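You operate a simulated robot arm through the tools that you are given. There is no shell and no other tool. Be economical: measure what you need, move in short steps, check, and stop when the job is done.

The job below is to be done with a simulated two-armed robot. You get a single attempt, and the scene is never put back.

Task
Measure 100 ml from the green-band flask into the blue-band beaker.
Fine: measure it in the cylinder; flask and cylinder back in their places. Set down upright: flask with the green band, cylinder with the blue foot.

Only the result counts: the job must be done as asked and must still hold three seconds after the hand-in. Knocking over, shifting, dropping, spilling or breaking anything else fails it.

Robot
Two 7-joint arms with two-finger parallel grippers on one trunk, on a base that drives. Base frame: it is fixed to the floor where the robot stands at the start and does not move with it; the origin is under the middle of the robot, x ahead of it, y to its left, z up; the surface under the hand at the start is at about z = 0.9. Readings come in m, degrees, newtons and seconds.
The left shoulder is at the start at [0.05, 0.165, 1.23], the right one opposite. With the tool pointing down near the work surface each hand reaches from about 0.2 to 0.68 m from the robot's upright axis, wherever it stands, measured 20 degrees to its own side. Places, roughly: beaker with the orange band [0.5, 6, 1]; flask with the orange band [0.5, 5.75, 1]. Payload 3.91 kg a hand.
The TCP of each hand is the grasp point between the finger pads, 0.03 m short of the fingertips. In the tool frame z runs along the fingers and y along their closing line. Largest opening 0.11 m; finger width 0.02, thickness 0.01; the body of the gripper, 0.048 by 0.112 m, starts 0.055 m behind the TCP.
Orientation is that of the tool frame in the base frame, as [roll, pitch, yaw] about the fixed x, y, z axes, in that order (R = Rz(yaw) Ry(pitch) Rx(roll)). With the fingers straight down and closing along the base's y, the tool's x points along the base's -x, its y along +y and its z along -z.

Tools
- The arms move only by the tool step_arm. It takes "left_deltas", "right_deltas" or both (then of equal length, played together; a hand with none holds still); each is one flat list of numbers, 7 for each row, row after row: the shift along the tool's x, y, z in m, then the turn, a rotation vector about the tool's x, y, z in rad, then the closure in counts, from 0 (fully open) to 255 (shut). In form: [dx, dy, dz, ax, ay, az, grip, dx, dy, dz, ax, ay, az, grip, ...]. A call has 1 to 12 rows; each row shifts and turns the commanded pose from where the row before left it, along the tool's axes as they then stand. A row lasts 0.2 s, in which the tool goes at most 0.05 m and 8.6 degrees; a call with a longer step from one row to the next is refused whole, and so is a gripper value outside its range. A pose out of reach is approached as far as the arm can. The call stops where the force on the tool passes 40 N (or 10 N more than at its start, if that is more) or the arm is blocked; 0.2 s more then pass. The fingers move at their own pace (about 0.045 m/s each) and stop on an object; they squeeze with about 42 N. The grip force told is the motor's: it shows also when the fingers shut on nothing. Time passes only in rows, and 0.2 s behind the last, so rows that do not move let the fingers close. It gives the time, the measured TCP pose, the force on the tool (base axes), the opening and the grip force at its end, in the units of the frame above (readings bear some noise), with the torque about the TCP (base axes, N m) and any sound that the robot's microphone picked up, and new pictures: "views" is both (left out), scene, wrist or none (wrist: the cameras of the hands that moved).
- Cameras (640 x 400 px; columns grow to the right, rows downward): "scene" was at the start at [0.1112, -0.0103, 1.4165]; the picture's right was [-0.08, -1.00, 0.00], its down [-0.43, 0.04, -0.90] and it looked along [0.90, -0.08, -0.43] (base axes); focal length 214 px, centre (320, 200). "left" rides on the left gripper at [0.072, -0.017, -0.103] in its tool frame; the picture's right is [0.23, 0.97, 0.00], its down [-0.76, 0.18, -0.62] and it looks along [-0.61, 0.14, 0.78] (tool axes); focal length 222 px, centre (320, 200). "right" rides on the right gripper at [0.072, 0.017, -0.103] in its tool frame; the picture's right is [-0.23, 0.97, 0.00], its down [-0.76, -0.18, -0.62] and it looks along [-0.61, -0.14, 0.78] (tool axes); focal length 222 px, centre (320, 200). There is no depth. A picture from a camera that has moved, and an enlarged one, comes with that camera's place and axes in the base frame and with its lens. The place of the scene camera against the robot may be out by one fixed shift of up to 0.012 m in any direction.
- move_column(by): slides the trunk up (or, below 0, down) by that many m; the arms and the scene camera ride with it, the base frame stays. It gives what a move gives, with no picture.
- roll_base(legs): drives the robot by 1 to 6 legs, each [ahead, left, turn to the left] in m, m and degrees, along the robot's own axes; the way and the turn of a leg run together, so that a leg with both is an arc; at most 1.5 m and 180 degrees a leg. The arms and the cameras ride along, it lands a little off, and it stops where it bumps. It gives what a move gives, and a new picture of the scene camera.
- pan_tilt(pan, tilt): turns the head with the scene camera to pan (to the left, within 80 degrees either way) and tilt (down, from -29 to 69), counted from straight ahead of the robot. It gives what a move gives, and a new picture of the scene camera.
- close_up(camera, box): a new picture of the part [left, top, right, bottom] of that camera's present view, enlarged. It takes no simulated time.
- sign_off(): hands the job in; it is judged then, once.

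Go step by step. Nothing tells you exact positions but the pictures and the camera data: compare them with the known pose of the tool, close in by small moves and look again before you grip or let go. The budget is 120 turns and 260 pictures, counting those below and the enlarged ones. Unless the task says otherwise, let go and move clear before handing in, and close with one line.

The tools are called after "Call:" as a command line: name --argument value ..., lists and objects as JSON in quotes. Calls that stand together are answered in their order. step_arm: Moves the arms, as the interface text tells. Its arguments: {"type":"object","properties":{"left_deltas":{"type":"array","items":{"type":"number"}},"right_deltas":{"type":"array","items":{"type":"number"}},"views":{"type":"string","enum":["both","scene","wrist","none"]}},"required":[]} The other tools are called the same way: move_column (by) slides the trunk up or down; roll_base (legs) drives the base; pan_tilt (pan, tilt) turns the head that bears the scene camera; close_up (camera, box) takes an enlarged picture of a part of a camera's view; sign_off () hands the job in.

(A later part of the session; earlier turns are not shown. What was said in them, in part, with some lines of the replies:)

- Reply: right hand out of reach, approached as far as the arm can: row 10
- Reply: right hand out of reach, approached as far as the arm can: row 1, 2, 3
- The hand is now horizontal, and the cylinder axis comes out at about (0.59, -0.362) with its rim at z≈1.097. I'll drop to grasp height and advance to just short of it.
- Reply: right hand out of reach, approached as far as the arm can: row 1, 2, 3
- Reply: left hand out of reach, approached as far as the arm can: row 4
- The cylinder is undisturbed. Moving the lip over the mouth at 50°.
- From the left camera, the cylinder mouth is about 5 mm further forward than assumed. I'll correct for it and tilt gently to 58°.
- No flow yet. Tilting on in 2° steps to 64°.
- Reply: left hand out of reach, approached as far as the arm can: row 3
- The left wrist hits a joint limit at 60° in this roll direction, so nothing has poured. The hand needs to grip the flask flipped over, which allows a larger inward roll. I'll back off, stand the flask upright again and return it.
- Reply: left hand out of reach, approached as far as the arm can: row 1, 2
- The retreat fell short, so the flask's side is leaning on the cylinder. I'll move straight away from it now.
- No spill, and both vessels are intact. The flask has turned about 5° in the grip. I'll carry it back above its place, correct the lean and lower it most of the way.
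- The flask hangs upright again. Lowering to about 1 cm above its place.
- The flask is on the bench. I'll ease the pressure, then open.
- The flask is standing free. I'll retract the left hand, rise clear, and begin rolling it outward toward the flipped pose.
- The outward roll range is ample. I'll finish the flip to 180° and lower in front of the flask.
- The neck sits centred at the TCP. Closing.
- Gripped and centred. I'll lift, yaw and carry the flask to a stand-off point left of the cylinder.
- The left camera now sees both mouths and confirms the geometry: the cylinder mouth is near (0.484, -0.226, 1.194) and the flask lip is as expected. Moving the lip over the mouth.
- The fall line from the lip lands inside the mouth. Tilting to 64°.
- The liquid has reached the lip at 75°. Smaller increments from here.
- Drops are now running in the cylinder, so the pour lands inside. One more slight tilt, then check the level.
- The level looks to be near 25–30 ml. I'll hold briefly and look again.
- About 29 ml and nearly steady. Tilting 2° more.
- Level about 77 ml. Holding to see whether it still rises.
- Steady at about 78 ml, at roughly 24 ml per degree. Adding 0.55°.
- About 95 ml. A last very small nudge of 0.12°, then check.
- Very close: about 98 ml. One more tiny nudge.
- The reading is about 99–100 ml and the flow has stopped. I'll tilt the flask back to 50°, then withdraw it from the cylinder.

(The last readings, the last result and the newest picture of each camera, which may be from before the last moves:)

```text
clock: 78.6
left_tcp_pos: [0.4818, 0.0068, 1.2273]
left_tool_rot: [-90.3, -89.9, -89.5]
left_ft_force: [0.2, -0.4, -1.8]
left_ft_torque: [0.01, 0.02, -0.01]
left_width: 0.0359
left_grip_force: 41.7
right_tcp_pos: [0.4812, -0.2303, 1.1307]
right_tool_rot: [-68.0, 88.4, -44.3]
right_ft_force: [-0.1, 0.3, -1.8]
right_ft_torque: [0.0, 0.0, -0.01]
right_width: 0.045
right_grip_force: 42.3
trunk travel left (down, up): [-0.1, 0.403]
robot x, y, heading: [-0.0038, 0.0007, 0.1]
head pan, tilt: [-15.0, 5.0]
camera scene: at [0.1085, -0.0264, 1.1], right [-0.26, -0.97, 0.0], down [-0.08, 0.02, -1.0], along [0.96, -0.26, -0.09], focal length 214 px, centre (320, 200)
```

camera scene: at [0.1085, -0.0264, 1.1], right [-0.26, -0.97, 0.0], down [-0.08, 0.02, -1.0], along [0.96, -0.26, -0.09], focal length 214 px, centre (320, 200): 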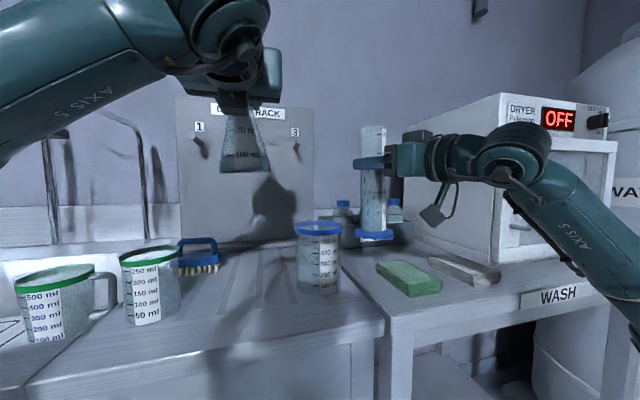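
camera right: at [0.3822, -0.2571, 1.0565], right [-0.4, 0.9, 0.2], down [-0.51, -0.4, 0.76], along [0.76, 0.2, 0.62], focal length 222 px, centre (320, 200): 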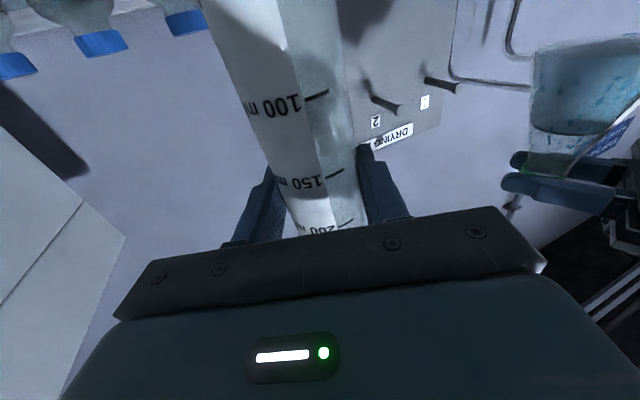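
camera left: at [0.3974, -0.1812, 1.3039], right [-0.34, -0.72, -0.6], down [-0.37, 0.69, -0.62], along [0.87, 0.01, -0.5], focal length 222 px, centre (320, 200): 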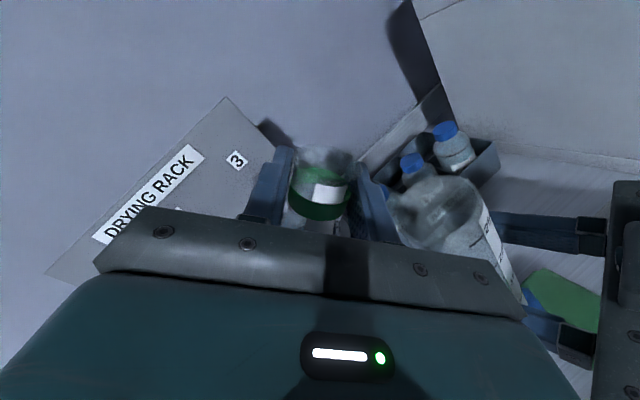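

Back above its place and upright. Lowering the flask.

Call:
step_arm --left_deltas '[-0.045, 0, 0, 0, 0, 0, 255, -0.045, 0, 0, 0, 0, 0, 255, -0.045, 0, 0, 0, 0, 0, 255, -0.045, 0, 0, 0, 0, 0, 255, -0.018, 0, 0, 0, 0, 0, 255, -0.006, 0, 0, 0, 0, 0, 255, -0.004, 0, 0, 0, 0, 0, 255, 0, 0, 0, 0, 0, 0, 255]' --views "wrist"

```text
clock: 80.4
left_tcp_pos: [0.4799, 0.0054, 1.0172]
left_tool_rot: [143.3, -90.0, 36.6]
left_ft_force: [1.9, -0.5, 2.2]
left_ft_torque: [0.05, -0.13, -0.07]
left_width: 0.0359
left_grip_force: 42.3
right_tcp_pos: [0.4809, -0.2293, 1.1306]
right_tool_rot: [-67.7, 88.3, -44.0]
right_ft_force: [-0.1, -0.3, -1.3]
right_ft_torque: [0.01, 0.02, 0.0]
right_width: 0.0447
right_grip_force: 41.9
trunk travel left (down, up): [-0.1, 0.403]
robot x, y, heading: [0.0026, -0.0011, -0.1]
head pan, tilt: [-15.0, 5.0]
camera left: at [0.3761, 0.0221, 1.0905], right [0.0, -0.97, 0.23], down [-0.62, -0.18, -0.76], along [0.78, -0.14, -0.61], focal length 222 px, centre (320, 200)
```

left: 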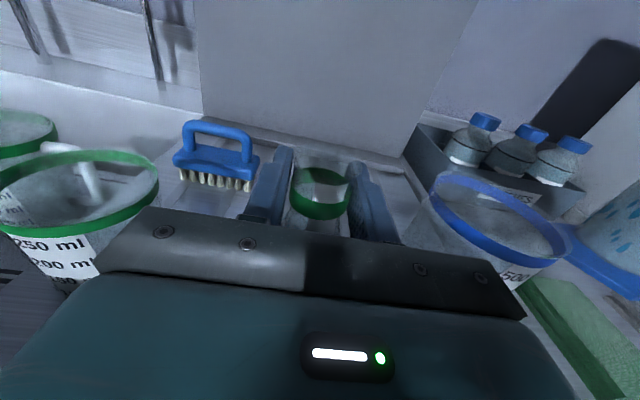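

The flask is touching down lightly. Opening and then withdrawing straight back.

Call:
step_arm --left_deltas '[0, 0, 0, 0, 0, 0, 150, 0, 0, 0, 0, 0, 0, 80, 0, 0, 0, 0, 0, 0, 0, 0, 0, 0, 0, 0, 0, 0, 0, 0, 0, 0, 0, 0, 0, 0, 0, 0, 0, 0, 0, 0, 0, 0, 0, 0, 0, 0, 0, 0, 0, -0.04, 0, 0, 0, 0, 0, 0, -0.04, 0, 0, 0, 0, 0.03, 0, -0.02, 0, 0, 0, 0, 0, 0, 0, 0, 0, 0, 0]'

```text
clock: 82.8
left_tcp_pos: [0.3801, 0.0037, 1.0496]
left_tool_rot: [-102.9, -89.9, -77.1]
left_ft_force: [0.1, -0.5, 0.8]
left_ft_torque: [0.0, -0.03, 0.0]
left_width: 0.1097
left_grip_force: 0.0
right_tcp_pos: [0.4816, -0.2287, 1.1309]
right_tool_rot: [-67.8, 88.4, -44.1]
right_ft_force: [-0.2, -0.2, -1.6]
right_ft_torque: [0.0, 0.01, 0.01]
right_width: 0.0449
right_grip_force: 41.9
trunk travel left (down, up): [-0.1, 0.403]
robot x, y, heading: [0.0013, 0.0037, 0.1]
head pan, tilt: [-15.0, 5.0]
camera scene: at [0.1084, -0.0263, 1.1], right [-0.26, -0.97, 0.0], down [-0.08, 0.02, -1.0], along [0.96, -0.26, -0.09], focal length 214 px, centre (320, 200)
camera left: at [0.2759, 0.0207, 1.1219], right [0.0, -0.97, 0.23], down [-0.62, -0.18, -0.76], along [0.78, -0.14, -0.61], focal length 222 px, centre (320, 200)
```

scene: 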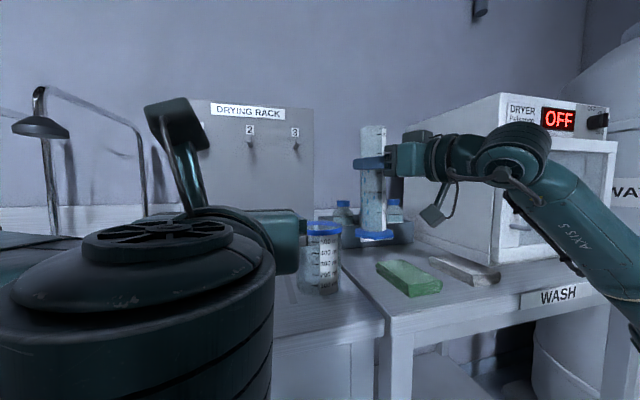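
left: 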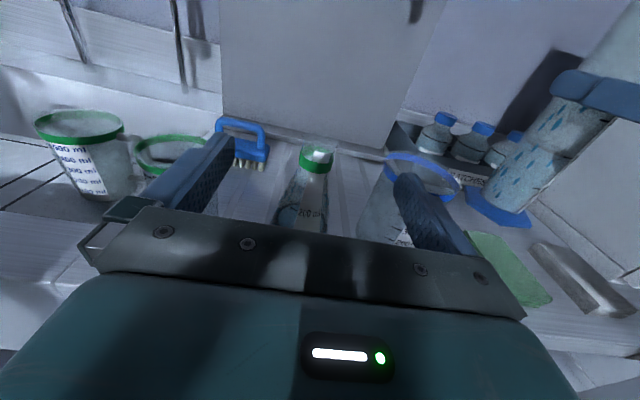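

The flask is back, upright. Next is the beaker pour: the right hand will carry the cylinder to the left of the beaker and pour outward to the right. First I'll raise the left hand, using its camera to locate the beaker.

Call:
step_arm --left_deltas '[0.04, 0, 0, 0, 0, 0, 0, 0.04, 0, 0, 0, 0, 0, 0, 0.04, 0, 0, 0, 0, 0, 0, 0, 0, 0, 0, 0, 0, 0]'

Call:
close_up --camera "scene" --box '[200, 190, 400, 315]'

```text
clock: 83.8
left_tcp_pos: [0.3796, 0.0061, 1.1711]
left_tool_rot: [-105.3, -89.9, -74.8]
left_ft_force: [0.4, -0.5, -1.8]
left_ft_torque: [-0.02, 0.02, 0.02]
left_width: 0.1099
left_grip_force: 0.1
right_tcp_pos: [0.4815, -0.2287, 1.1299]
right_tool_rot: [-67.9, 88.4, -44.2]
right_ft_force: [1.2, 0.6, -1.6]
right_ft_torque: [-0.01, 0.03, 0.0]
right_width: 0.045
right_grip_force: 42.5
trunk travel left (down, up): [-0.1, 0.403]
robot x, y, heading: [0.0006, -0.0011, 0.3]
head pan, tilt: [-15.0, 5.0]
camera scene: at [0.1084, -0.0263, 1.1], right [-0.26, -0.97, 0.0], down [-0.08, 0.02, -1.0], along [0.96, -0.26, -0.09], focal length 214 px, centre (320, 200)
camera left: at [0.276, 0.0219, 1.2431], right [0.0, -0.97, 0.23], down [-0.62, -0.18, -0.76], along [0.78, -0.14, -0.61], focal length 222 px, centre (320, 200)
```

scene: 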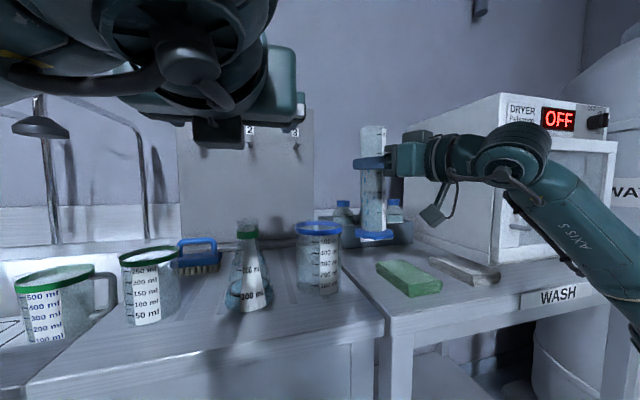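
left: 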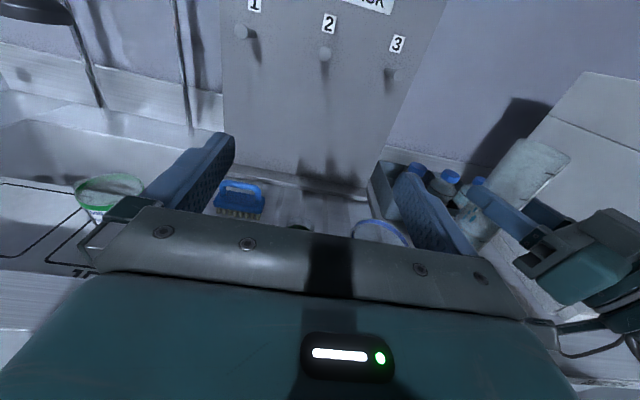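

```text
3.20 times, centred on (300, 252) of scene
camera zoom: at [0.1084, -0.0263, 1.1], right [-0.26, -0.97, 0.0], down [-0.08, 0.02, -1.0], along [0.96, -0.26, -0.09], focal length 686 px, centre (384, 32)
```

zoom: 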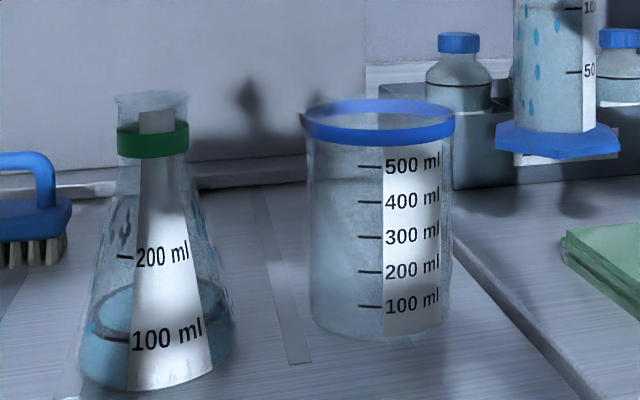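

The beaker is at about (0.50, -0.131) with its rim at z≈1.02, and the flask now reads about 110 ml. I'll move the left hand away to the left while raising the cylinder and carrying it over to the left of the beaker.

Call:
step_arm --left_deltas '[0, -0.04, 0, 0, 0, 0, 0, 0, -0.045, 0, 0, 0, 0, 0, 0, -0.045, 0, 0, 0, 0, 0, 0, -0.045, 0, 0, 0, 0, 0, 0, -0.045, 0, 0, 0, 0, 0, 0, 0, 0, 0, 0, 0, 0, 0, 0, 0, 0, 0, 0, 0, 0, 0, 0, 0, 0, 0, 0, 0, 0, 0, 0, 0, 0, 0]' --right_deltas '[-0.02, 0, 0, 0, 0, 0, 255, -0.04, 0, 0, 0, 0, 0, 255, -0.04, 0, 0, 0, 0, 0, 255, 0, 0, 0, 0, 0, 0, 255, 0, 0.025, 0.009, 0, 0, 0, 255, 0, 0.038, 0.0132, 0, 0, 0, 255, 0, 0.038, 0.0132, 0, 0, 0, 255, 0, 0.038, 0.0132, 0, 0, 0, 255, 0, 0.013, 0.004, 0, 0, 0, 255]'

```text
clock: 85.8
left_tcp_pos: [0.3802, 0.2252, 1.1707]
left_tool_rot: [-105.6, -89.9, -74.4]
left_ft_force: [0.1, -0.4, 0.5]
left_ft_torque: [-0.01, 0.02, 0.0]
left_width: 0.1101
left_grip_force: 0.0
right_tcp_pos: [0.4648, -0.0656, 1.2255]
right_tool_rot: [-67.7, 88.3, -43.9]
right_ft_force: [-0.4, 0.2, -0.8]
right_ft_torque: [0.01, 0.04, 0.05]
right_width: 0.0449
right_grip_force: 42.4
trunk travel left (down, up): [-0.1, 0.403]
robot x, y, heading: [0.0004, -0.0011, -0.2]
head pan, tilt: [-15.0, 5.0]
camera scene: at [0.1084, -0.0262, 1.1], right [-0.26, -0.97, 0.0], down [-0.08, 0.02, -1.0], along [0.96, -0.26, -0.09], focal length 214 px, centre (320, 200)
camera right: at [0.3657, -0.0935, 1.1521], right [-0.39, 0.9, 0.2], down [-0.52, -0.4, 0.76], along [0.76, 0.2, 0.62], focal length 222 px, centre (320, 200)
camera left: at [0.2761, 0.2416, 1.2436], right [0.0, -0.97, 0.23], down [-0.62, -0.18, -0.76], along [0.78, -0.14, -0.61], focal length 222 px, centre (320, 200)
```

scene: 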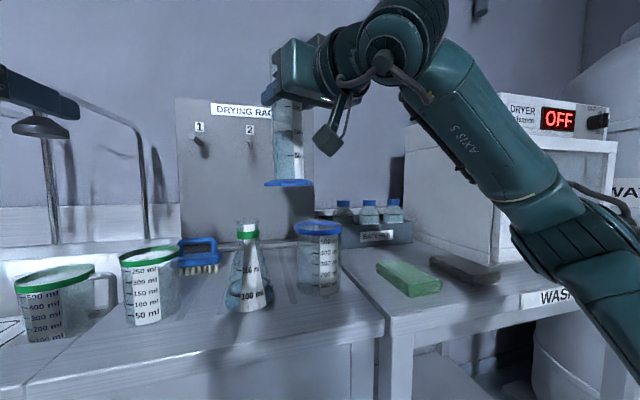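
right: 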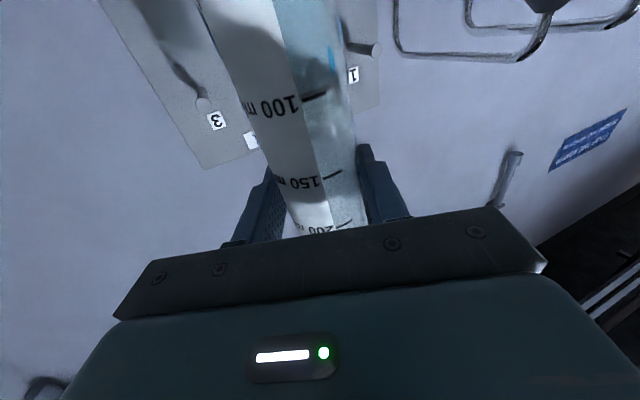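
left: 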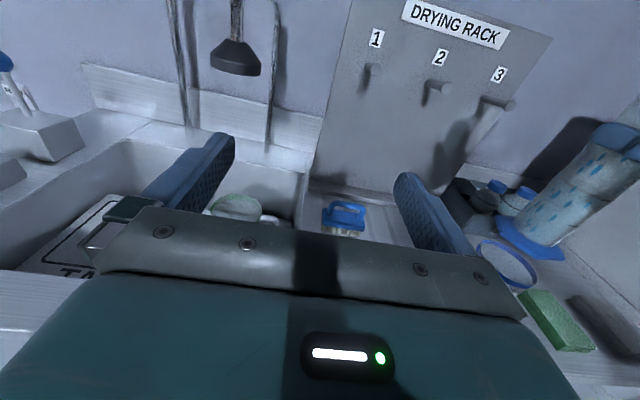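

Good. Tilting the cylinder to 60°, before it pours, to test the wrist range.

Call:
step_arm --right_deltas '[0, 0, 0, 0, 0, 0.1496, 255, 0, 0, 0, 0, 0, 0.1496, 255, 0, 0, 0, 0, 0, 0.1496, 255, 0, 0, 0, 0, 0, 0.1496, 255, 0, 0, 0, 0, 0, 0.1496, 255, 0, 0, 0, 0, 0, 0.1496, 255, 0, 0, 0, 0, 0, 0.1496, 255, 0, 0, 0, 0, 0, 0, 255]'

Call:
close_up --camera "scene" --box '[200, 60, 420, 200]'

```text
clock: 87.6
left_tcp_pos: [0.3791, 0.2254, 1.1713]
left_tool_rot: [-105.5, -89.9, -74.5]
left_ft_force: [0.7, -0.1, -0.6]
left_ft_torque: [0.01, 0.0, -0.02]
left_width: 0.1102
left_grip_force: 0.1
right_tcp_pos: [0.4656, -0.0675, 1.2281]
right_tool_rot: [89.2, 31.4, 113.2]
right_ft_force: [-0.1, -0.3, -1.6]
right_ft_torque: [-0.05, -0.03, 0.02]
right_width: 0.045
right_grip_force: 41.9
trunk travel left (down, up): [-0.1, 0.403]
robot x, y, heading: [-0.0001, -0.0031, -0.1]
head pan, tilt: [-15.0, 5.0]
camera scene: at [0.1084, -0.0263, 1.1], right [-0.26, -0.97, 0.0], down [-0.08, 0.02, -1.0], along [0.96, -0.26, -0.09], focal length 214 px, centre (320, 200)
camera right: at [0.3436, -0.0439, 1.203], right [-0.14, 0.28, 0.95], down [-0.28, -0.93, 0.24], along [0.95, -0.23, 0.2], focal length 222 px, centre (320, 200)
```

scene: 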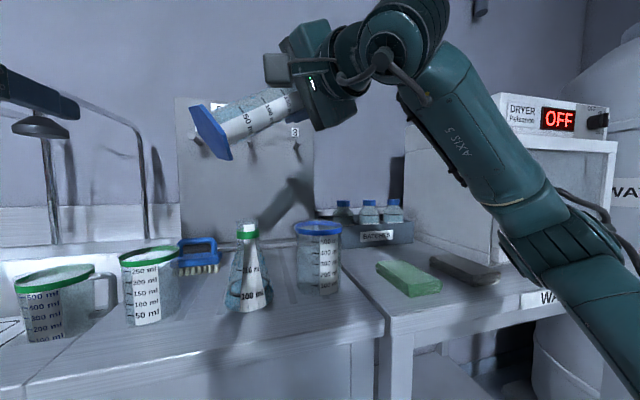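
right: 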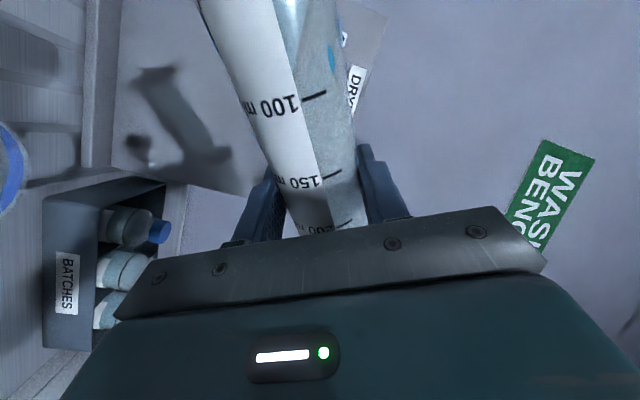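

```text
2.86 times, centred on (310, 130) of scene
camera zoom: at [0.1084, -0.0263, 1.1], right [-0.26, -0.97, 0.0], down [-0.08, 0.02, -1.0], along [0.96, -0.26, -0.09], focal length 613 px, centre (349, 400)
```

zoom: 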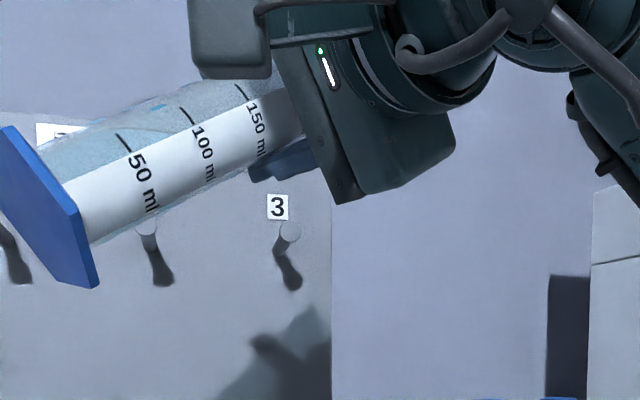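

The range is fine. I'll lower the mouth nearer to the beaker and tilt to 72°.

Call:
step_arm --right_deltas '[0.017, -0.0279, 0, 0, 0, 0, 255, 0.017, -0.0279, 0, 0, 0, 0, 255, 0.017, -0.0279, 0, 0, 0, 0, 255, 0, 0, 0, 0, 0, 0.117, 255, 0, 0, 0, 0, 0, 0.117, 255, 0, 0, 0, 0, 0, 0, 255]' --views "scene"

Call:
close_up --camera "left" --box '[400, 120, 640, 300]'

```text
clock: 89.0
left_tcp_pos: [0.3796, 0.2263, 1.1708]
left_tool_rot: [-105.1, -89.9, -74.9]
left_ft_force: [-0.7, 0.3, 0.2]
left_ft_torque: [-0.03, 0.01, 0.0]
left_width: 0.1098
left_grip_force: 0.0
right_tcp_pos: [0.4671, -0.0673, 1.1289]
right_tool_rot: [89.5, 17.9, 113.5]
right_ft_force: [0.1, -0.4, -1.6]
right_ft_torque: [-0.06, -0.02, -0.03]
right_width: 0.045
right_grip_force: 42.2
trunk travel left (down, up): [-0.1, 0.403]
robot x, y, heading: [-0.0009, -0.0023, 0.0]
head pan, tilt: [-15.0, 5.0]
camera scene: at [0.1084, -0.0263, 1.1], right [-0.26, -0.97, 0.0], down [-0.08, 0.02, -1.0], along [0.96, -0.26, -0.09], focal length 214 px, centre (320, 200)
```

scene: 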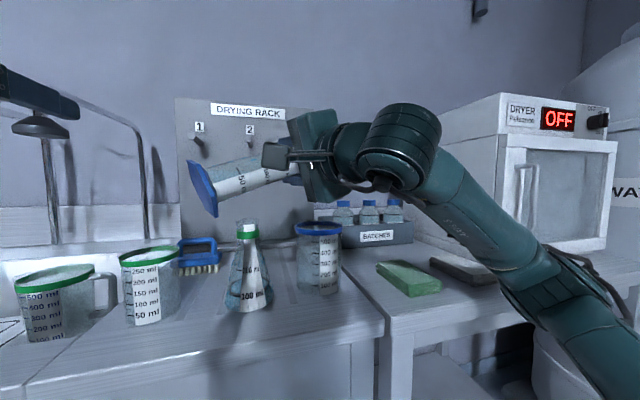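

```text
2.22 times, centred on (520, 210) of left
camera zoom: at [0.2761, 0.2414, 1.2436], right [0.0, -0.97, 0.23], down [-0.62, -0.18, -0.76], along [0.78, -0.14, -0.61], focal length 494 px, centre (-124, 178)
```

zoom: 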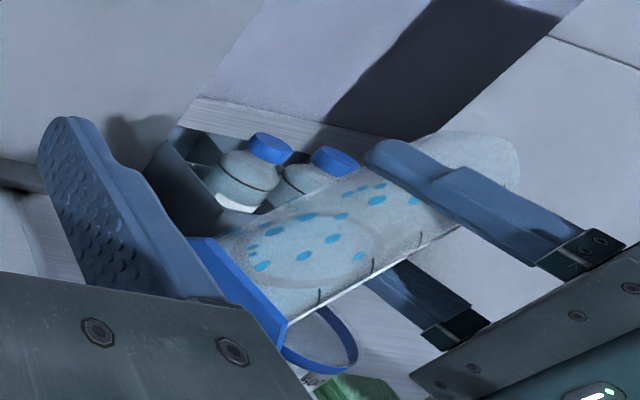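

The lip is over the middle of the beaker. To allow for the stream's forward reach I'll draw back 12 mm and lower 3 cm, then tilt to 78°.

Call:
step_arm --right_deltas '[0.0206, -0.0249, 0, 0, 0, 0, 255, 0, 0, 0, 0, 0, 0, 255, 0, 0, 0, 0, 0, 0.052, 255, 0, 0, 0, 0, 0, 0.052, 255, 0, 0, 0, 0, 0, 0, 255]' --views "scene"

Call:
close_up --camera "scene" --box '[170, 130, 370, 310]'

Call:
close_up --camera "left" --box '[400, 120, 640, 300]'

```text
clock: 90.2
left_tcp_pos: [0.3805, 0.225, 1.1698]
left_tool_rot: [-104.0, -90.0, -76.0]
left_ft_force: [0.2, 0.6, -0.4]
left_ft_torque: [0.0, -0.02, -0.02]
left_width: 0.1105
left_grip_force: 0.1
right_tcp_pos: [0.4622, -0.0562, 1.0996]
right_tool_rot: [89.5, 12.1, 113.5]
right_ft_force: [0.1, -0.2, -2.5]
right_ft_torque: [-0.09, -0.02, -0.03]
right_width: 0.0449
right_grip_force: 41.9
trunk travel left (down, up): [-0.1, 0.403]
robot x, y, heading: [-0.0005, 0.0008, 0.1]
head pan, tilt: [-15.0, 5.0]
camera scene: at [0.1084, -0.0263, 1.1], right [-0.26, -0.97, 0.0], down [-0.08, 0.02, -1.0], along [0.96, -0.26, -0.09], focal length 214 px, centre (320, 200)
```

scene: 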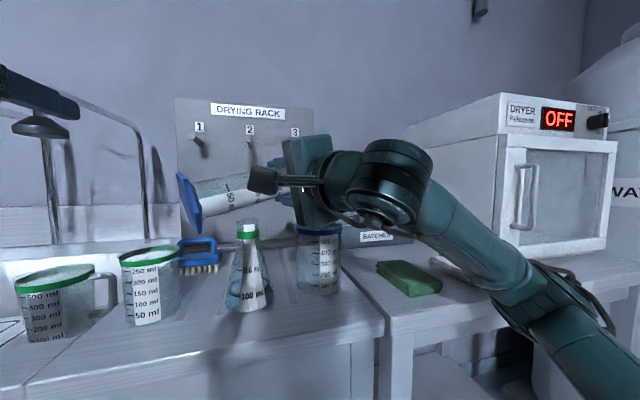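

```text
2.22 times, centred on (270, 220) of scene
camera zoom: at [0.1084, -0.0263, 1.1], right [-0.26, -0.97, 0.0], down [-0.08, 0.02, -1.0], along [0.96, -0.26, -0.09], focal length 477 px, centre (431, 156)
```

zoom: 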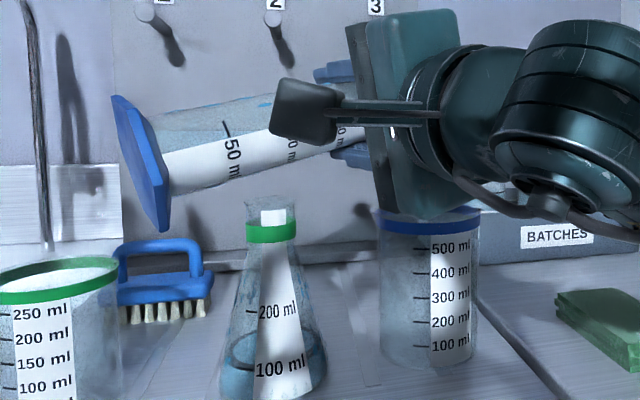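

```text
2.22 times, centred on (520, 210) of left
camera zoom: at [0.2761, 0.2414, 1.2436], right [0.0, -0.97, 0.23], down [-0.62, -0.18, -0.76], along [0.78, -0.14, -0.61], focal length 494 px, centre (-124, 178)
```

zoom: 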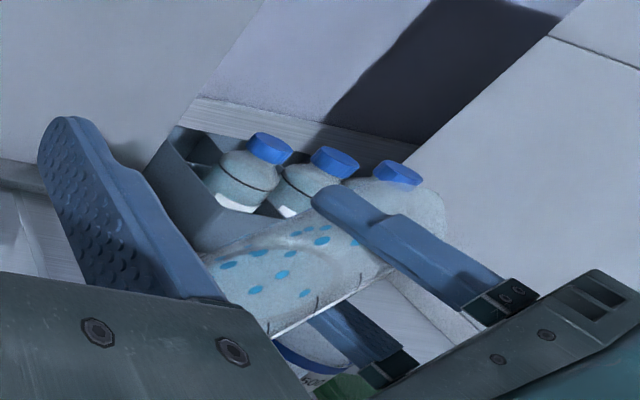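

The wrist and finger projections agree, and the lip is about 1 cm short of the beaker centre, which is a good place. I'll tilt slowly into the pour.

Call:
step_arm --right_deltas '[0, 0, 0, 0, 0, 0.03, 255, 0, 0, 0, 0, 0, 0, 255, 0, 0, 0, 0, 0, 0.03, 255, 0, 0, 0, 0, 0, 0, 255]' --views "none"

Call:
close_up --camera "scene" --box '[170, 130, 370, 310]'

```text
clock: 91.2
left_tcp_pos: [0.38, 0.2254, 1.1713]
left_tool_rot: [-103.4, -90.0, -76.6]
left_ft_force: [-0.1, 0.3, -0.1]
left_ft_torque: [0.02, 0.03, -0.02]
left_width: 0.1099
left_grip_force: 0.1
right_tcp_pos: [0.4628, -0.0565, 1.0988]
right_tool_rot: [89.4, 8.7, 113.7]
right_ft_force: [-0.8, -0.4, -2.4]
right_ft_torque: [-0.02, -0.02, 0.02]
right_width: 0.0447
right_grip_force: 41.8
trunk travel left (down, up): [-0.1, 0.403]
robot x, y, heading: [-0.0005, 0.0009, 0.4]
head pan, tilt: [-15.0, 5.0]
```

```text
2.22 times, centred on (270, 220) of scene
camera zoom: at [0.1084, -0.0263, 1.1], right [-0.26, -0.97, 0.0], down [-0.08, 0.02, -1.0], along [0.96, -0.26, -0.09], focal length 477 px, centre (431, 156)
```

zoom: 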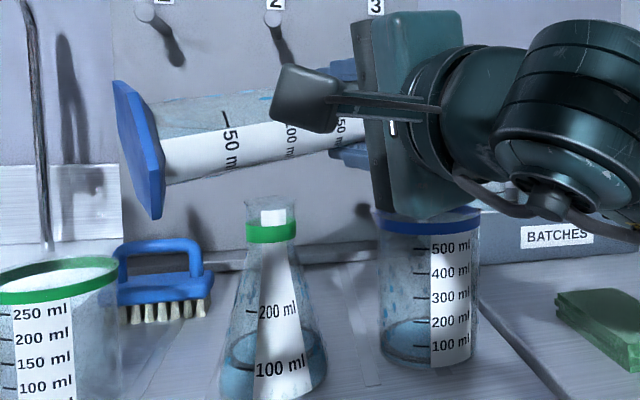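

The liquid is landing in the beaker, around 60 ml so far. Continuing slowly.

Call:
step_arm --right_deltas '[0, 0, 0, 0, 0, 0.03, 255, 0, 0, 0, 0, 0, 0, 255, 0, 0, 0, 0, 0, 0.03, 255, 0, 0, 0, 0, 0, 0, 255, 0, 0, 0, 0, 0, 0.035, 255, 0, 0, 0, 0, 0, 0, 255, 0, 0, 0, 0, 0, 0.035, 255, 0, 0, 0, 0, 0, 0, 255]' --views "none"

Call:
close_up --camera "scene" --box '[170, 130, 370, 310]'

```text
clock: 93.0
left_tcp_pos: [0.3786, 0.2261, 1.1711]
left_tool_rot: [-101.5, -89.9, -78.4]
left_ft_force: [0.7, 0.2, -0.8]
left_ft_torque: [0.03, 0.02, -0.03]
left_width: 0.1101
left_grip_force: 0.1
right_tcp_pos: [0.4634, -0.058, 1.0993]
right_tool_rot: [89.3, 1.2, 113.7]
right_ft_force: [-0.8, 0.0, -0.8]
right_ft_torque: [-0.01, 0.0, -0.01]
right_width: 0.0445
right_grip_force: 42.0
trunk travel left (down, up): [-0.1, 0.403]
robot x, y, heading: [-0.0031, 0.0032, -0.3]
head pan, tilt: [-15.0, 5.0]
```

```text
2.22 times, centred on (270, 220) of scene
camera zoom: at [0.1084, -0.0263, 1.1001], right [-0.26, -0.97, 0.0], down [-0.08, 0.02, -1.0], along [0.96, -0.26, -0.09], focal length 477 px, centre (431, 156)
```

zoom: 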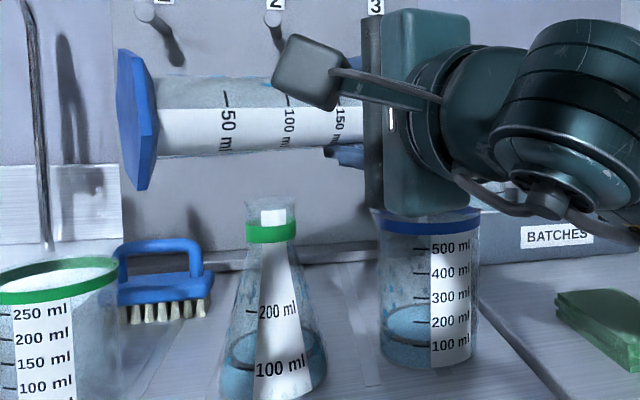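

Call:
step_arm --right_deltas '[0, 0, 0, 0, 0, 0.07, 255, 0, 0, 0, 0, 0, 0.07, 255, 0, 0, 0, 0, 0, 0.07, 255, 0, 0, 0, 0, 0, 0.07, 255, 0, 0, 0, 0, 0, 0.07, 255, 0, 0, 0, 0, 0, 0.06, 255, 0, 0, 0, 0, 0, 0, 255, 0, 0, 0, 0, 0, 0, 255, 0, 0, 0, 0, 0, 0, 255, 0, 0, 0, 0, 0, 0, 255, 0, 0, 0, 0, 0, 0, 255, 0, 0, 0, 0, 0, 0, 255]' --views "scene"

Call:
close_up --camera "scene" --box '[170, 130, 370, 310]'

```text
clock: 95.6
left_tcp_pos: [0.3734, 0.2242, 1.1747]
left_tool_rot: [-18.5, -89.5, -161.5]
left_ft_force: [-0.1, -0.1, -0.4]
left_ft_torque: [0.01, 0.01, -0.02]
left_width: 0.1101
left_grip_force: 0.1
right_tcp_pos: [0.4581, -0.0597, 1.1035]
right_tool_rot: [88.8, -22.2, 113.8]
right_ft_force: [0.1, -0.4, -0.4]
right_ft_torque: [-0.05, -0.01, -0.01]
right_width: 0.0444
right_grip_force: 42.0
trunk travel left (down, up): [-0.1, 0.403]
robot x, y, heading: [-0.0, 0.0048, -0.1]
head pan, tilt: [-15.0, 5.0]
camera scene: at [0.1018, -0.0273, 1.101], right [-0.26, -0.97, 0.0], down [-0.08, 0.02, -1.0], along [0.96, -0.26, -0.08], focal length 214 px, centre (320, 200)
```

scene: 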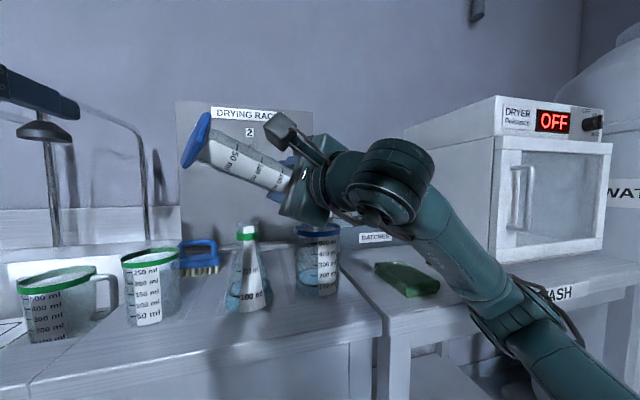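

```text
2.22 times, centred on (270, 220) of scene
camera zoom: at [0.1018, -0.0273, 1.101], right [-0.26, -0.97, 0.0], down [-0.08, 0.02, -1.0], along [0.96, -0.26, -0.08], focal length 477 px, centre (431, 156)
```

zoom: 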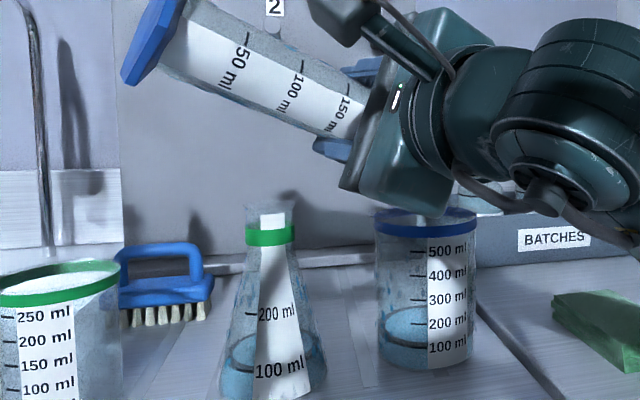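

The beaker holds about 100 ml and the cylinder is empty. The robot body has shifted slightly, so the right forearm may be brushing the table edge. I'll reverse the tilt gently and check.

Call:
step_arm --right_deltas '[0, 0, 0, 0, 0, -0.07, 255, 0, 0, 0, 0, 0, -0.07, 255, 0, 0, 0, 0, 0, -0.07, 255, 0, 0, 0, 0, 0, -0.07, 255, 0, 0, 0, 0, 0, -0.07, 255, 0, 0, 0, 0, 0, -0.06, 255, 0, 0, 0, 0, 0, 0, 255]' --views "scene"

```text
clock: 97.2
left_tcp_pos: [0.3804, 0.2257, 1.1704]
left_tool_rot: [-97.7, -89.9, -82.3]
left_ft_force: [-0.5, 0.0, -0.4]
left_ft_torque: [0.01, -0.03, 0.03]
left_width: 0.1098
left_grip_force: 0.1
right_tcp_pos: [0.4624, -0.0564, 1.0988]
right_tool_rot: [89.4, 1.3, 113.7]
right_ft_force: [0.0, 0.7, -0.6]
right_ft_torque: [0.0, -0.03, 0.0]
right_width: 0.0446
right_grip_force: 41.9
trunk travel left (down, up): [-0.1, 0.403]
robot x, y, heading: [0.0021, -0.0011, 0.1]
head pan, tilt: [-15.0, 5.0]
camera scene: at [0.1083, -0.0263, 1.1001], right [-0.26, -0.97, 0.0], down [-0.08, 0.02, -1.0], along [0.96, -0.26, -0.09], focal length 214 px, centre (320, 200)
```

scene: 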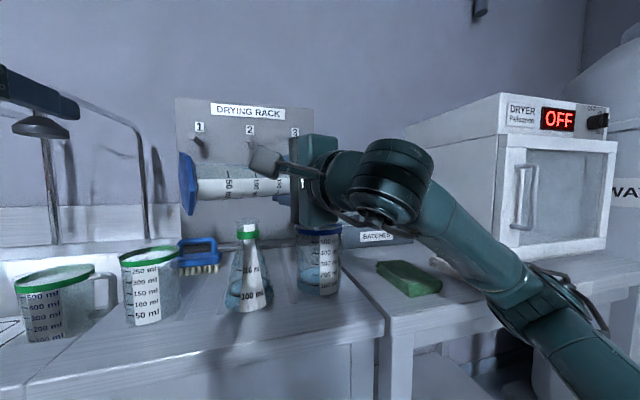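

The body is back to its pose and nothing on the tables has moved. I'll raise the cylinder and stand it upright again.

Call:
step_arm --right_deltas '[0, 0.034, 0, 0, 0, 0, 255, 0, 0.04, 0, 0, 0, 0, 255, 0, 0.04, 0, 0, 0, 0, 255, 0, 0, 0, 0, 0, -0.1432, 255, 0, 0, 0, 0, 0, -0.1432, 255, 0, 0, 0, 0, 0, -0.1432, 255, 0, 0, 0, 0, 0, -0.1432, 255, 0, 0, 0, 0, 0, -0.1432, 255, 0, 0, 0, 0, 0, -0.1432, 255]' --views "none"

Call:
step_arm --right_deltas '[0, 0, 0, 0, 0, -0.1432, 255, 0, 0, 0, 0, 0, -0.1432, 255, 0, 0, 0, 0, 0, -0.1432, 255, 0, 0, 0, 0, 0, -0.1432, 255, 0, 0, 0, 0, 0, -0.1432, 255, 0, 0, 0, 0, 0, 0, 255]' --views "scene"

Call:
close_up --camera "scene" --box '[200, 60, 400, 310]'

```text
clock: 99.2
left_tcp_pos: [0.3801, 0.226, 1.1704]
left_tool_rot: [-102.3, -89.9, -77.6]
left_ft_force: [0.0, 0.1, 0.1]
left_ft_torque: [0.0, 0.03, 0.03]
left_width: 0.1101
left_grip_force: 0.0
right_tcp_pos: [0.4604, -0.0543, 1.213]
right_tool_rot: [88.9, 50.6, 112.9]
right_ft_force: [-0.6, 0.7, 0.0]
right_ft_torque: [-0.03, 0.01, 0.05]
right_width: 0.0446
right_grip_force: 41.4
trunk travel left (down, up): [-0.1, 0.403]
robot x, y, heading: [0.0024, -0.0017, -0.1]
head pan, tilt: [-15.0, 5.0]
```

```text
clock: 100.6
left_tcp_pos: [0.3791, 0.2262, 1.1711]
left_tool_rot: [-102.5, -89.9, -77.3]
left_ft_force: [-1.0, 0.0, 0.3]
left_ft_torque: [0.02, 0.03, -0.02]
left_width: 0.1099
left_grip_force: 0.0
right_tcp_pos: [0.461, -0.0548, 1.2127]
right_tool_rot: [-68.3, 88.3, -44.5]
right_ft_force: [0.0, 0.2, -1.9]
right_ft_torque: [0.02, 0.0, 0.01]
right_width: 0.045
right_grip_force: 42.4
trunk travel left (down, up): [-0.1, 0.403]
robot x, y, heading: [0.0016, 0.0058, 0.1]
head pan, tilt: [-15.0, 5.0]
camera scene: at [0.1084, -0.0263, 1.1001], right [-0.26, -0.97, 0.0], down [-0.08, 0.02, -1.0], along [0.96, -0.26, -0.09], focal length 214 px, centre (320, 200)
```

scene: 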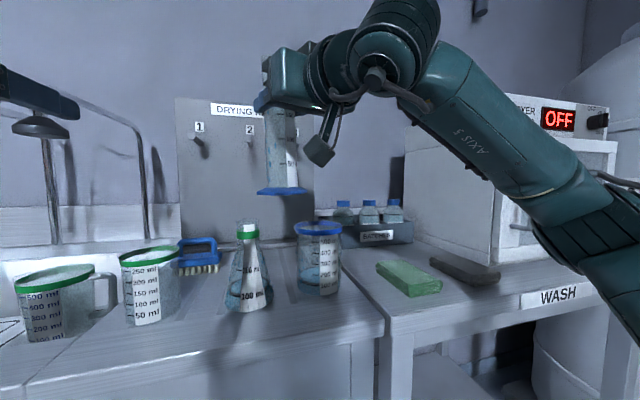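

```text
1.60 times, centred on (300, 185) of scene
camera zoom: at [0.1084, -0.0263, 1.1001], right [-0.26, -0.97, 0.0], down [-0.08, 0.02, -1.0], along [0.96, -0.26, -0.09], focal length 343 px, centre (352, 224)
```

zoom: 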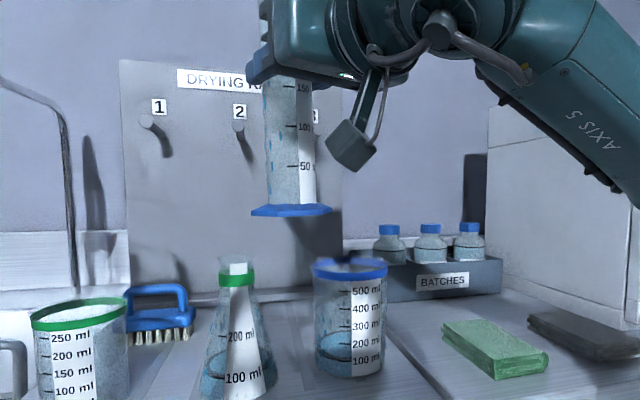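

Upright and empty. I'll carry it back past the beaker and undo the yaw.

Call:
step_arm --right_deltas '[0, -0.025, -0.008, 0, 0, 0, 255, 0, -0.0418, -0.0137, 0, 0, 0, 255, 0, -0.0418, -0.0137, 0, 0, 0, 255, 0, -0.0418, -0.0137, 0, 0, 0, 255, 0, -0.0166, -0.0057, 0, 0, 0, 255, 0, 0, 0, 0.146, 0, 0, 255, 0, 0, 0, 0.146, 0, 0, 255, 0, 0, 0, 0.146, 0, 0, 255, 0, 0, 0, 0, 0, 0, 255]' --views "scene"

```text
clock: 102.6
left_tcp_pos: [0.3812, 0.2262, 1.1708]
left_tool_rot: [-103.7, -90.0, -76.2]
left_ft_force: [0.0, -0.6, -0.3]
left_ft_torque: [0.02, 0.02, 0.01]
left_width: 0.1099
left_grip_force: 0.0
right_tcp_pos: [0.4777, -0.2283, 1.2165]
right_tool_rot: [-41.3, 88.3, -42.7]
right_ft_force: [0.3, -0.2, -1.0]
right_ft_torque: [-0.03, 0.01, -0.01]
right_width: 0.0447
right_grip_force: 41.8
trunk travel left (down, up): [-0.1, 0.403]
robot x, y, heading: [0.0004, -0.0004, 0.0]
head pan, tilt: [-15.0, 5.0]
camera scene: at [0.1084, -0.0263, 1.1], right [-0.26, -0.97, 0.0], down [-0.08, 0.02, -1.0], along [0.96, -0.26, -0.09], focal length 214 px, centre (320, 200)
```

scene: 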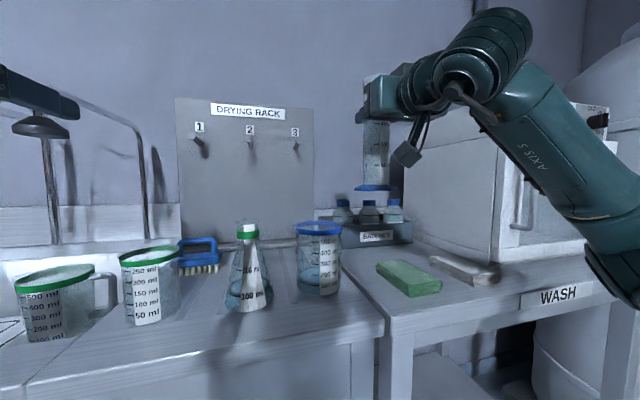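

Call:
step_arm --right_deltas '[0, -0.03, 0, 0, 0, 0, 255, 0, -0.04, 0, 0, 0, 0, 255, 0, -0.04, 0, 0, 0, 0, 255, 0, -0.027, 0, 0, 0, 0, 255, 0.04, 0, 0, 0, 0, 0, 255, 0.04, 0, 0, 0, 0, 0, 255, 0, 0, 0.038, 0, 0, 0, 255, 0, 0, 0.038, 0, 0, 0, 255, 0, 0, 0.038, 0, 0, 0, 255, 0, 0, 0, 0, 0, 0, 255]' --views "both"

```text
clock: 104.8
left_tcp_pos: [0.3812, 0.2259, 1.1706]
left_tool_rot: [-108.2, -89.9, -71.8]
left_ft_force: [0.4, -0.1, 0.0]
left_ft_torque: [0.0, 0.01, 0.0]
left_width: 0.11
left_grip_force: 0.0
right_tcp_pos: [0.5904, -0.3715, 1.1422]
right_tool_rot: [-42.5, 88.3, -43.9]
right_ft_force: [-0.2, -0.9, -1.9]
right_ft_torque: [0.05, 0.0, 0.02]
right_width: 0.0448
right_grip_force: 42.1
trunk travel left (down, up): [-0.1, 0.403]
robot x, y, heading: [0.0012, -0.0048, -0.0]
head pan, tilt: [-15.0, 5.0]
camera scene: at [0.1085, -0.0263, 1.1], right [-0.26, -0.97, 0.0], down [-0.08, 0.02, -1.0], along [0.96, -0.26, -0.09], focal length 214 px, centre (320, 200)
camera right: at [0.4889, -0.3528, 1.0675], right [0.02, 0.98, 0.21], down [-0.64, -0.15, 0.75], along [0.77, -0.15, 0.63], focal length 222 px, centre (320, 200)
```

scene: 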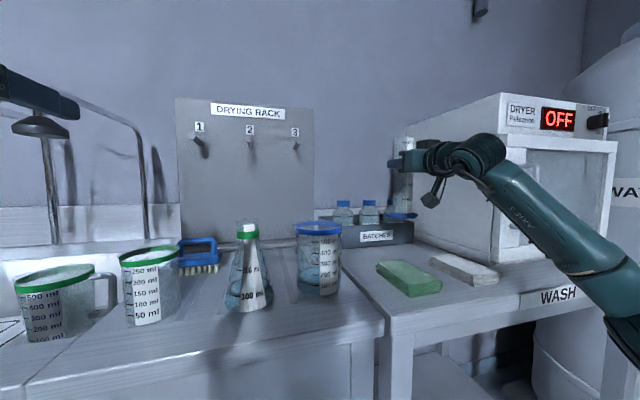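
right: 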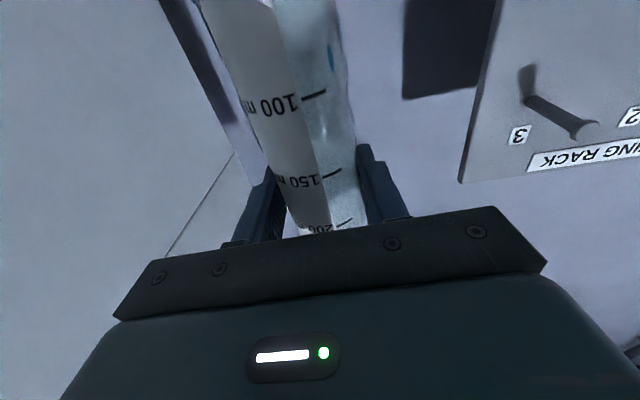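

Call:
step_arm --right_deltas '[0.02, 0.006, 0, 0, 0, 0, 255, 0.04, 0, 0, 0, 0, 0, 255, 0.035, 0, 0, 0, 0, 0, 255, 0, 0, 0, 0, 0, 0, 255]' --views "scene"

Call:
close_up --camera "scene" --box '[330, 130, 490, 300]'

```text
clock: 105.8
left_tcp_pos: [0.3791, 0.2246, 1.1711]
left_tool_rot: [-103.1, -89.9, -76.9]
left_ft_force: [0.5, 0.3, 0.2]
left_ft_torque: [0.01, 0.0, -0.01]
left_width: 0.11
left_grip_force: 0.0
right_tcp_pos: [0.5906, -0.3665, 1.0468]
right_tool_rot: [-41.3, 88.4, -42.7]
right_ft_force: [0.1, -0.5, -0.6]
right_ft_torque: [0.02, -0.02, 0.01]
right_width: 0.0445
right_grip_force: 41.9
trunk travel left (down, up): [-0.1, 0.403]
robot x, y, heading: [0.0008, -0.0013, 0.2]
head pan, tilt: [-15.0, 5.0]
camera scene: at [0.1084, -0.0263, 1.1001], right [-0.26, -0.97, 0.0], down [-0.08, 0.02, -1.0], along [0.96, -0.26, -0.09], focal length 214 px, centre (320, 200)
```

scene: 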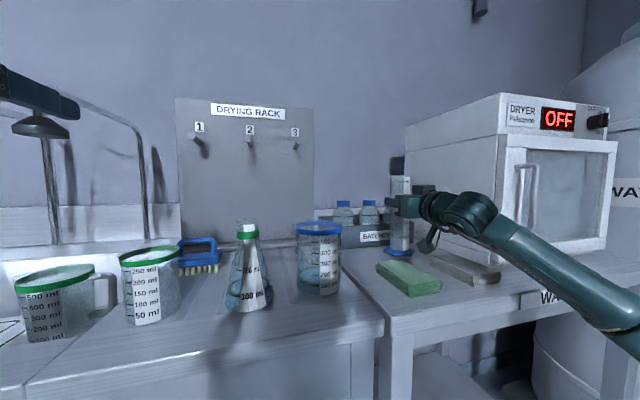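

```text
2.35 times, centred on (410, 215) of scene
camera zoom: at [0.1084, -0.0263, 1.1001], right [-0.26, -0.97, 0.0], down [-0.08, 0.02, -1.0], along [0.96, -0.26, -0.09], focal length 505 px, centre (108, 165)
```

zoom: 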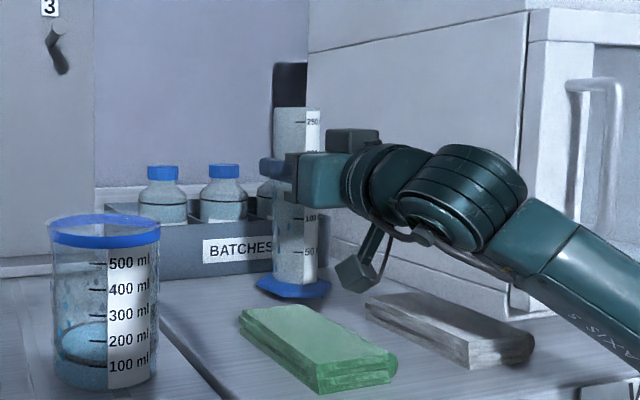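

About 12 mm above its place. Final lowering.

Call:
step_arm --right_deltas '[0.006, 0.001, 0.001, 0, 0, 0, 255, 0.003, 0, 0, 0, 0, 0, 255, 0.002, 0, 0, 0, 0, 0, 255, 0, 0, 0, 0, 0, 0, 255]' --views "none"

```text
clock: 106.8
left_tcp_pos: [0.3799, 0.2259, 1.1706]
left_tool_rot: [-102.2, -89.9, -77.7]
left_ft_force: [-0.4, -0.2, 0.4]
left_ft_torque: [0.01, 0.02, -0.02]
left_width: 0.1101
left_grip_force: 0.2
right_tcp_pos: [0.5936, -0.3662, 1.0364]
right_tool_rot: [-41.6, 88.4, -43.1]
right_ft_force: [0.2, 0.3, -1.0]
right_ft_torque: [0.0, 0.02, 0.03]
right_width: 0.0443
right_grip_force: 41.9
trunk travel left (down, up): [-0.1, 0.403]
robot x, y, heading: [0.002, 0.001, 0.1]
head pan, tilt: [-15.0, 5.0]
```

Call:
step_arm --right_deltas '[0.0015, 0, 0, 0, 0, 0, 255, 0.001, 0, 0, 0, 0, 0, 255, 0, 0, 0, 0, 0, 0, 255]' --views "none"

```text
clock: 107.6
left_tcp_pos: [0.3796, 0.227, 1.1725]
left_tool_rot: [-68.3, -89.9, -111.7]
left_ft_force: [0.4, 0.2, -0.6]
left_ft_torque: [-0.03, 0.02, 0.01]
left_width: 0.1103
left_grip_force: 0.2
right_tcp_pos: [0.5923, -0.3664, 1.036]
right_tool_rot: [-36.1, 88.2, -37.5]
right_ft_force: [0.9, -0.7, 7.8]
right_ft_torque: [0.17, -0.06, -0.02]
right_width: 0.045
right_grip_force: 41.9
trunk travel left (down, up): [-0.1, 0.403]
robot x, y, heading: [0.0004, 0.0024, -0.1]
head pan, tilt: [-15.0, 5.0]
```

The cylinder is standing on the bench with about 8 N of contact. Easing the pressure and opening the fingers, then looking.

Call:
step_arm --right_deltas '[-0.001, 0, 0, 0, 0, 0, 255, 0, 0, 0, 0, 0, 0, 150, 0, 0, 0, 0, 0, 0, 80, 0, 0, 0, 0, 0, 0, 0, 0, 0, 0, 0, 0, 0, 0, 0, 0, 0, 0, 0, 0, 0, 0, 0, 0, 0, 0, 0, 0, 0, 0, 0, 0, 0, 0, 0]'

```text
clock: 109.4
left_tcp_pos: [0.3799, 0.2247, 1.1709]
left_tool_rot: [-98.8, -89.9, -81.3]
left_ft_force: [-0.4, 0.1, -0.7]
left_ft_torque: [0.0, 0.02, -0.02]
left_width: 0.11
left_grip_force: 0.1
right_tcp_pos: [0.5929, -0.3664, 1.0352]
right_tool_rot: [-41.5, 88.4, -43.1]
right_ft_force: [-0.1, 0.2, 0.5]
right_ft_torque: [0.04, 0.01, -0.03]
right_width: 0.1101
right_grip_force: 0.1
trunk travel left (down, up): [-0.1, 0.403]
robot x, y, heading: [0.0021, 0.0039, 0.3]
head pan, tilt: [-15.0, 5.0]
camera scene: at [0.1083, -0.0263, 1.1001], right [-0.26, -0.97, 0.0], down [-0.08, 0.02, -1.0], along [0.96, -0.26, -0.09], focal length 214 px, centre (320, 200)
camera right: at [0.492, -0.3476, 0.9597], right [0.02, 0.98, 0.21], down [-0.64, -0.15, 0.75], along [0.77, -0.15, 0.63], focal length 222 px, centre (320, 200)
```

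scene: 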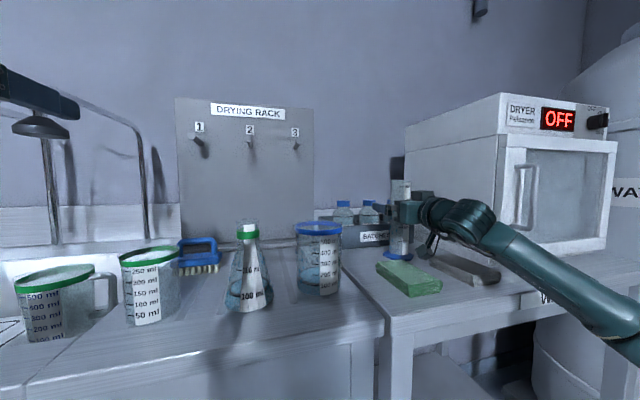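
right: 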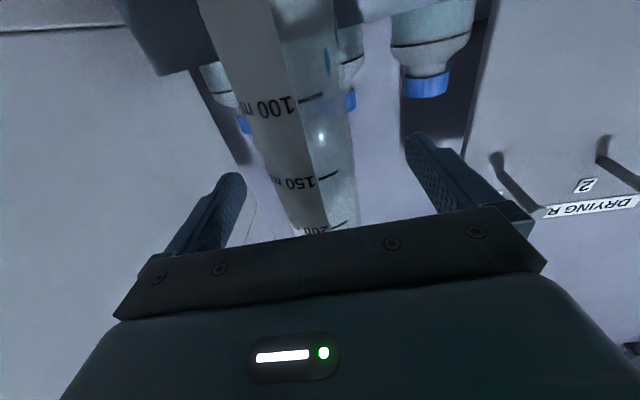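

Released and standing. I'll withdraw the right hand straight back and raise it clear.

Call:
step_arm --right_deltas '[0, 0, -0.03, 0, 0, 0, 0, 0, 0, -0.04, 0, 0, 0, 0, 0, 0, -0.04, 0, 0, 0, 0, -0.04, 0, 0, 0, 0, 0, 0, -0.04, 0, 0, 0, 0, 0, 0, 0, 0, 0, 0, 0, 0, 0]'

Call:
close_up --camera "scene" --box '[200, 190, 440, 310]'

```text
clock: 110.8
left_tcp_pos: [0.3803, 0.2251, 1.1708]
left_tool_rot: [-101.7, -89.9, -78.3]
left_ft_force: [1.0, -0.1, 0.3]
left_ft_torque: [-0.01, 0.0, 0.0]
left_width: 0.1102
left_grip_force: 0.1
right_tcp_pos: [0.4789, -0.3623, 1.1105]
right_tool_rot: [-43.3, 88.5, -44.7]
right_ft_force: [-0.3, -0.6, 0.1]
right_ft_torque: [-0.02, -0.01, 0.04]
right_width: 0.1097
right_grip_force: 0.0
trunk travel left (down, up): [-0.1, 0.403]
robot x, y, heading: [-0.0008, 0.002, -0.2]
head pan, tilt: [-15.0, 5.0]
camera scene: at [0.1083, -0.0262, 1.1001], right [-0.26, -0.97, 0.0], down [-0.08, 0.02, -1.0], along [0.96, -0.26, -0.09], focal length 214 px, centre (320, 200)
camera right: at [0.3791, -0.3449, 1.0361], right [0.02, 0.98, 0.21], down [-0.64, -0.15, 0.75], along [0.77, -0.15, 0.63], focal length 222 px, centre (320, 200)
```

scene: 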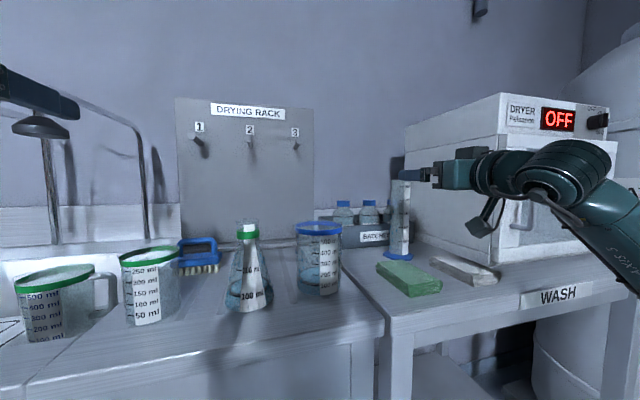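
right: 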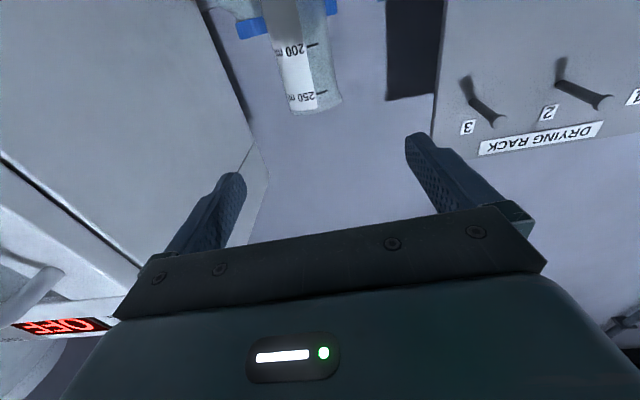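

```text
2.67 times, centred on (320, 250) of scene
camera zoom: at [0.1083, -0.0262, 1.1001], right [-0.26, -0.97, 0.0], down [-0.08, 0.02, -1.0], along [0.96, -0.26, -0.09], focal length 572 px, centre (320, 67)
```

zoom: 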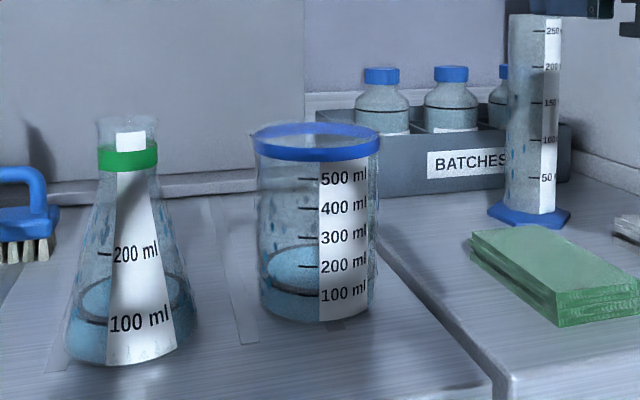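

The flask and cylinder stand upright in their places, the beaker holds about 100 ml, the bench is dry and both hands are clear. I'm handing in.

Call:
sign_off

```text
The job is handed in.
```

I measured about 100 ml from the green-band flask in the cylinder (it read 99–100 ml) and poured it into the blue-band beaker. The flask and cylinder are back upright in their places, and I saw no spills.
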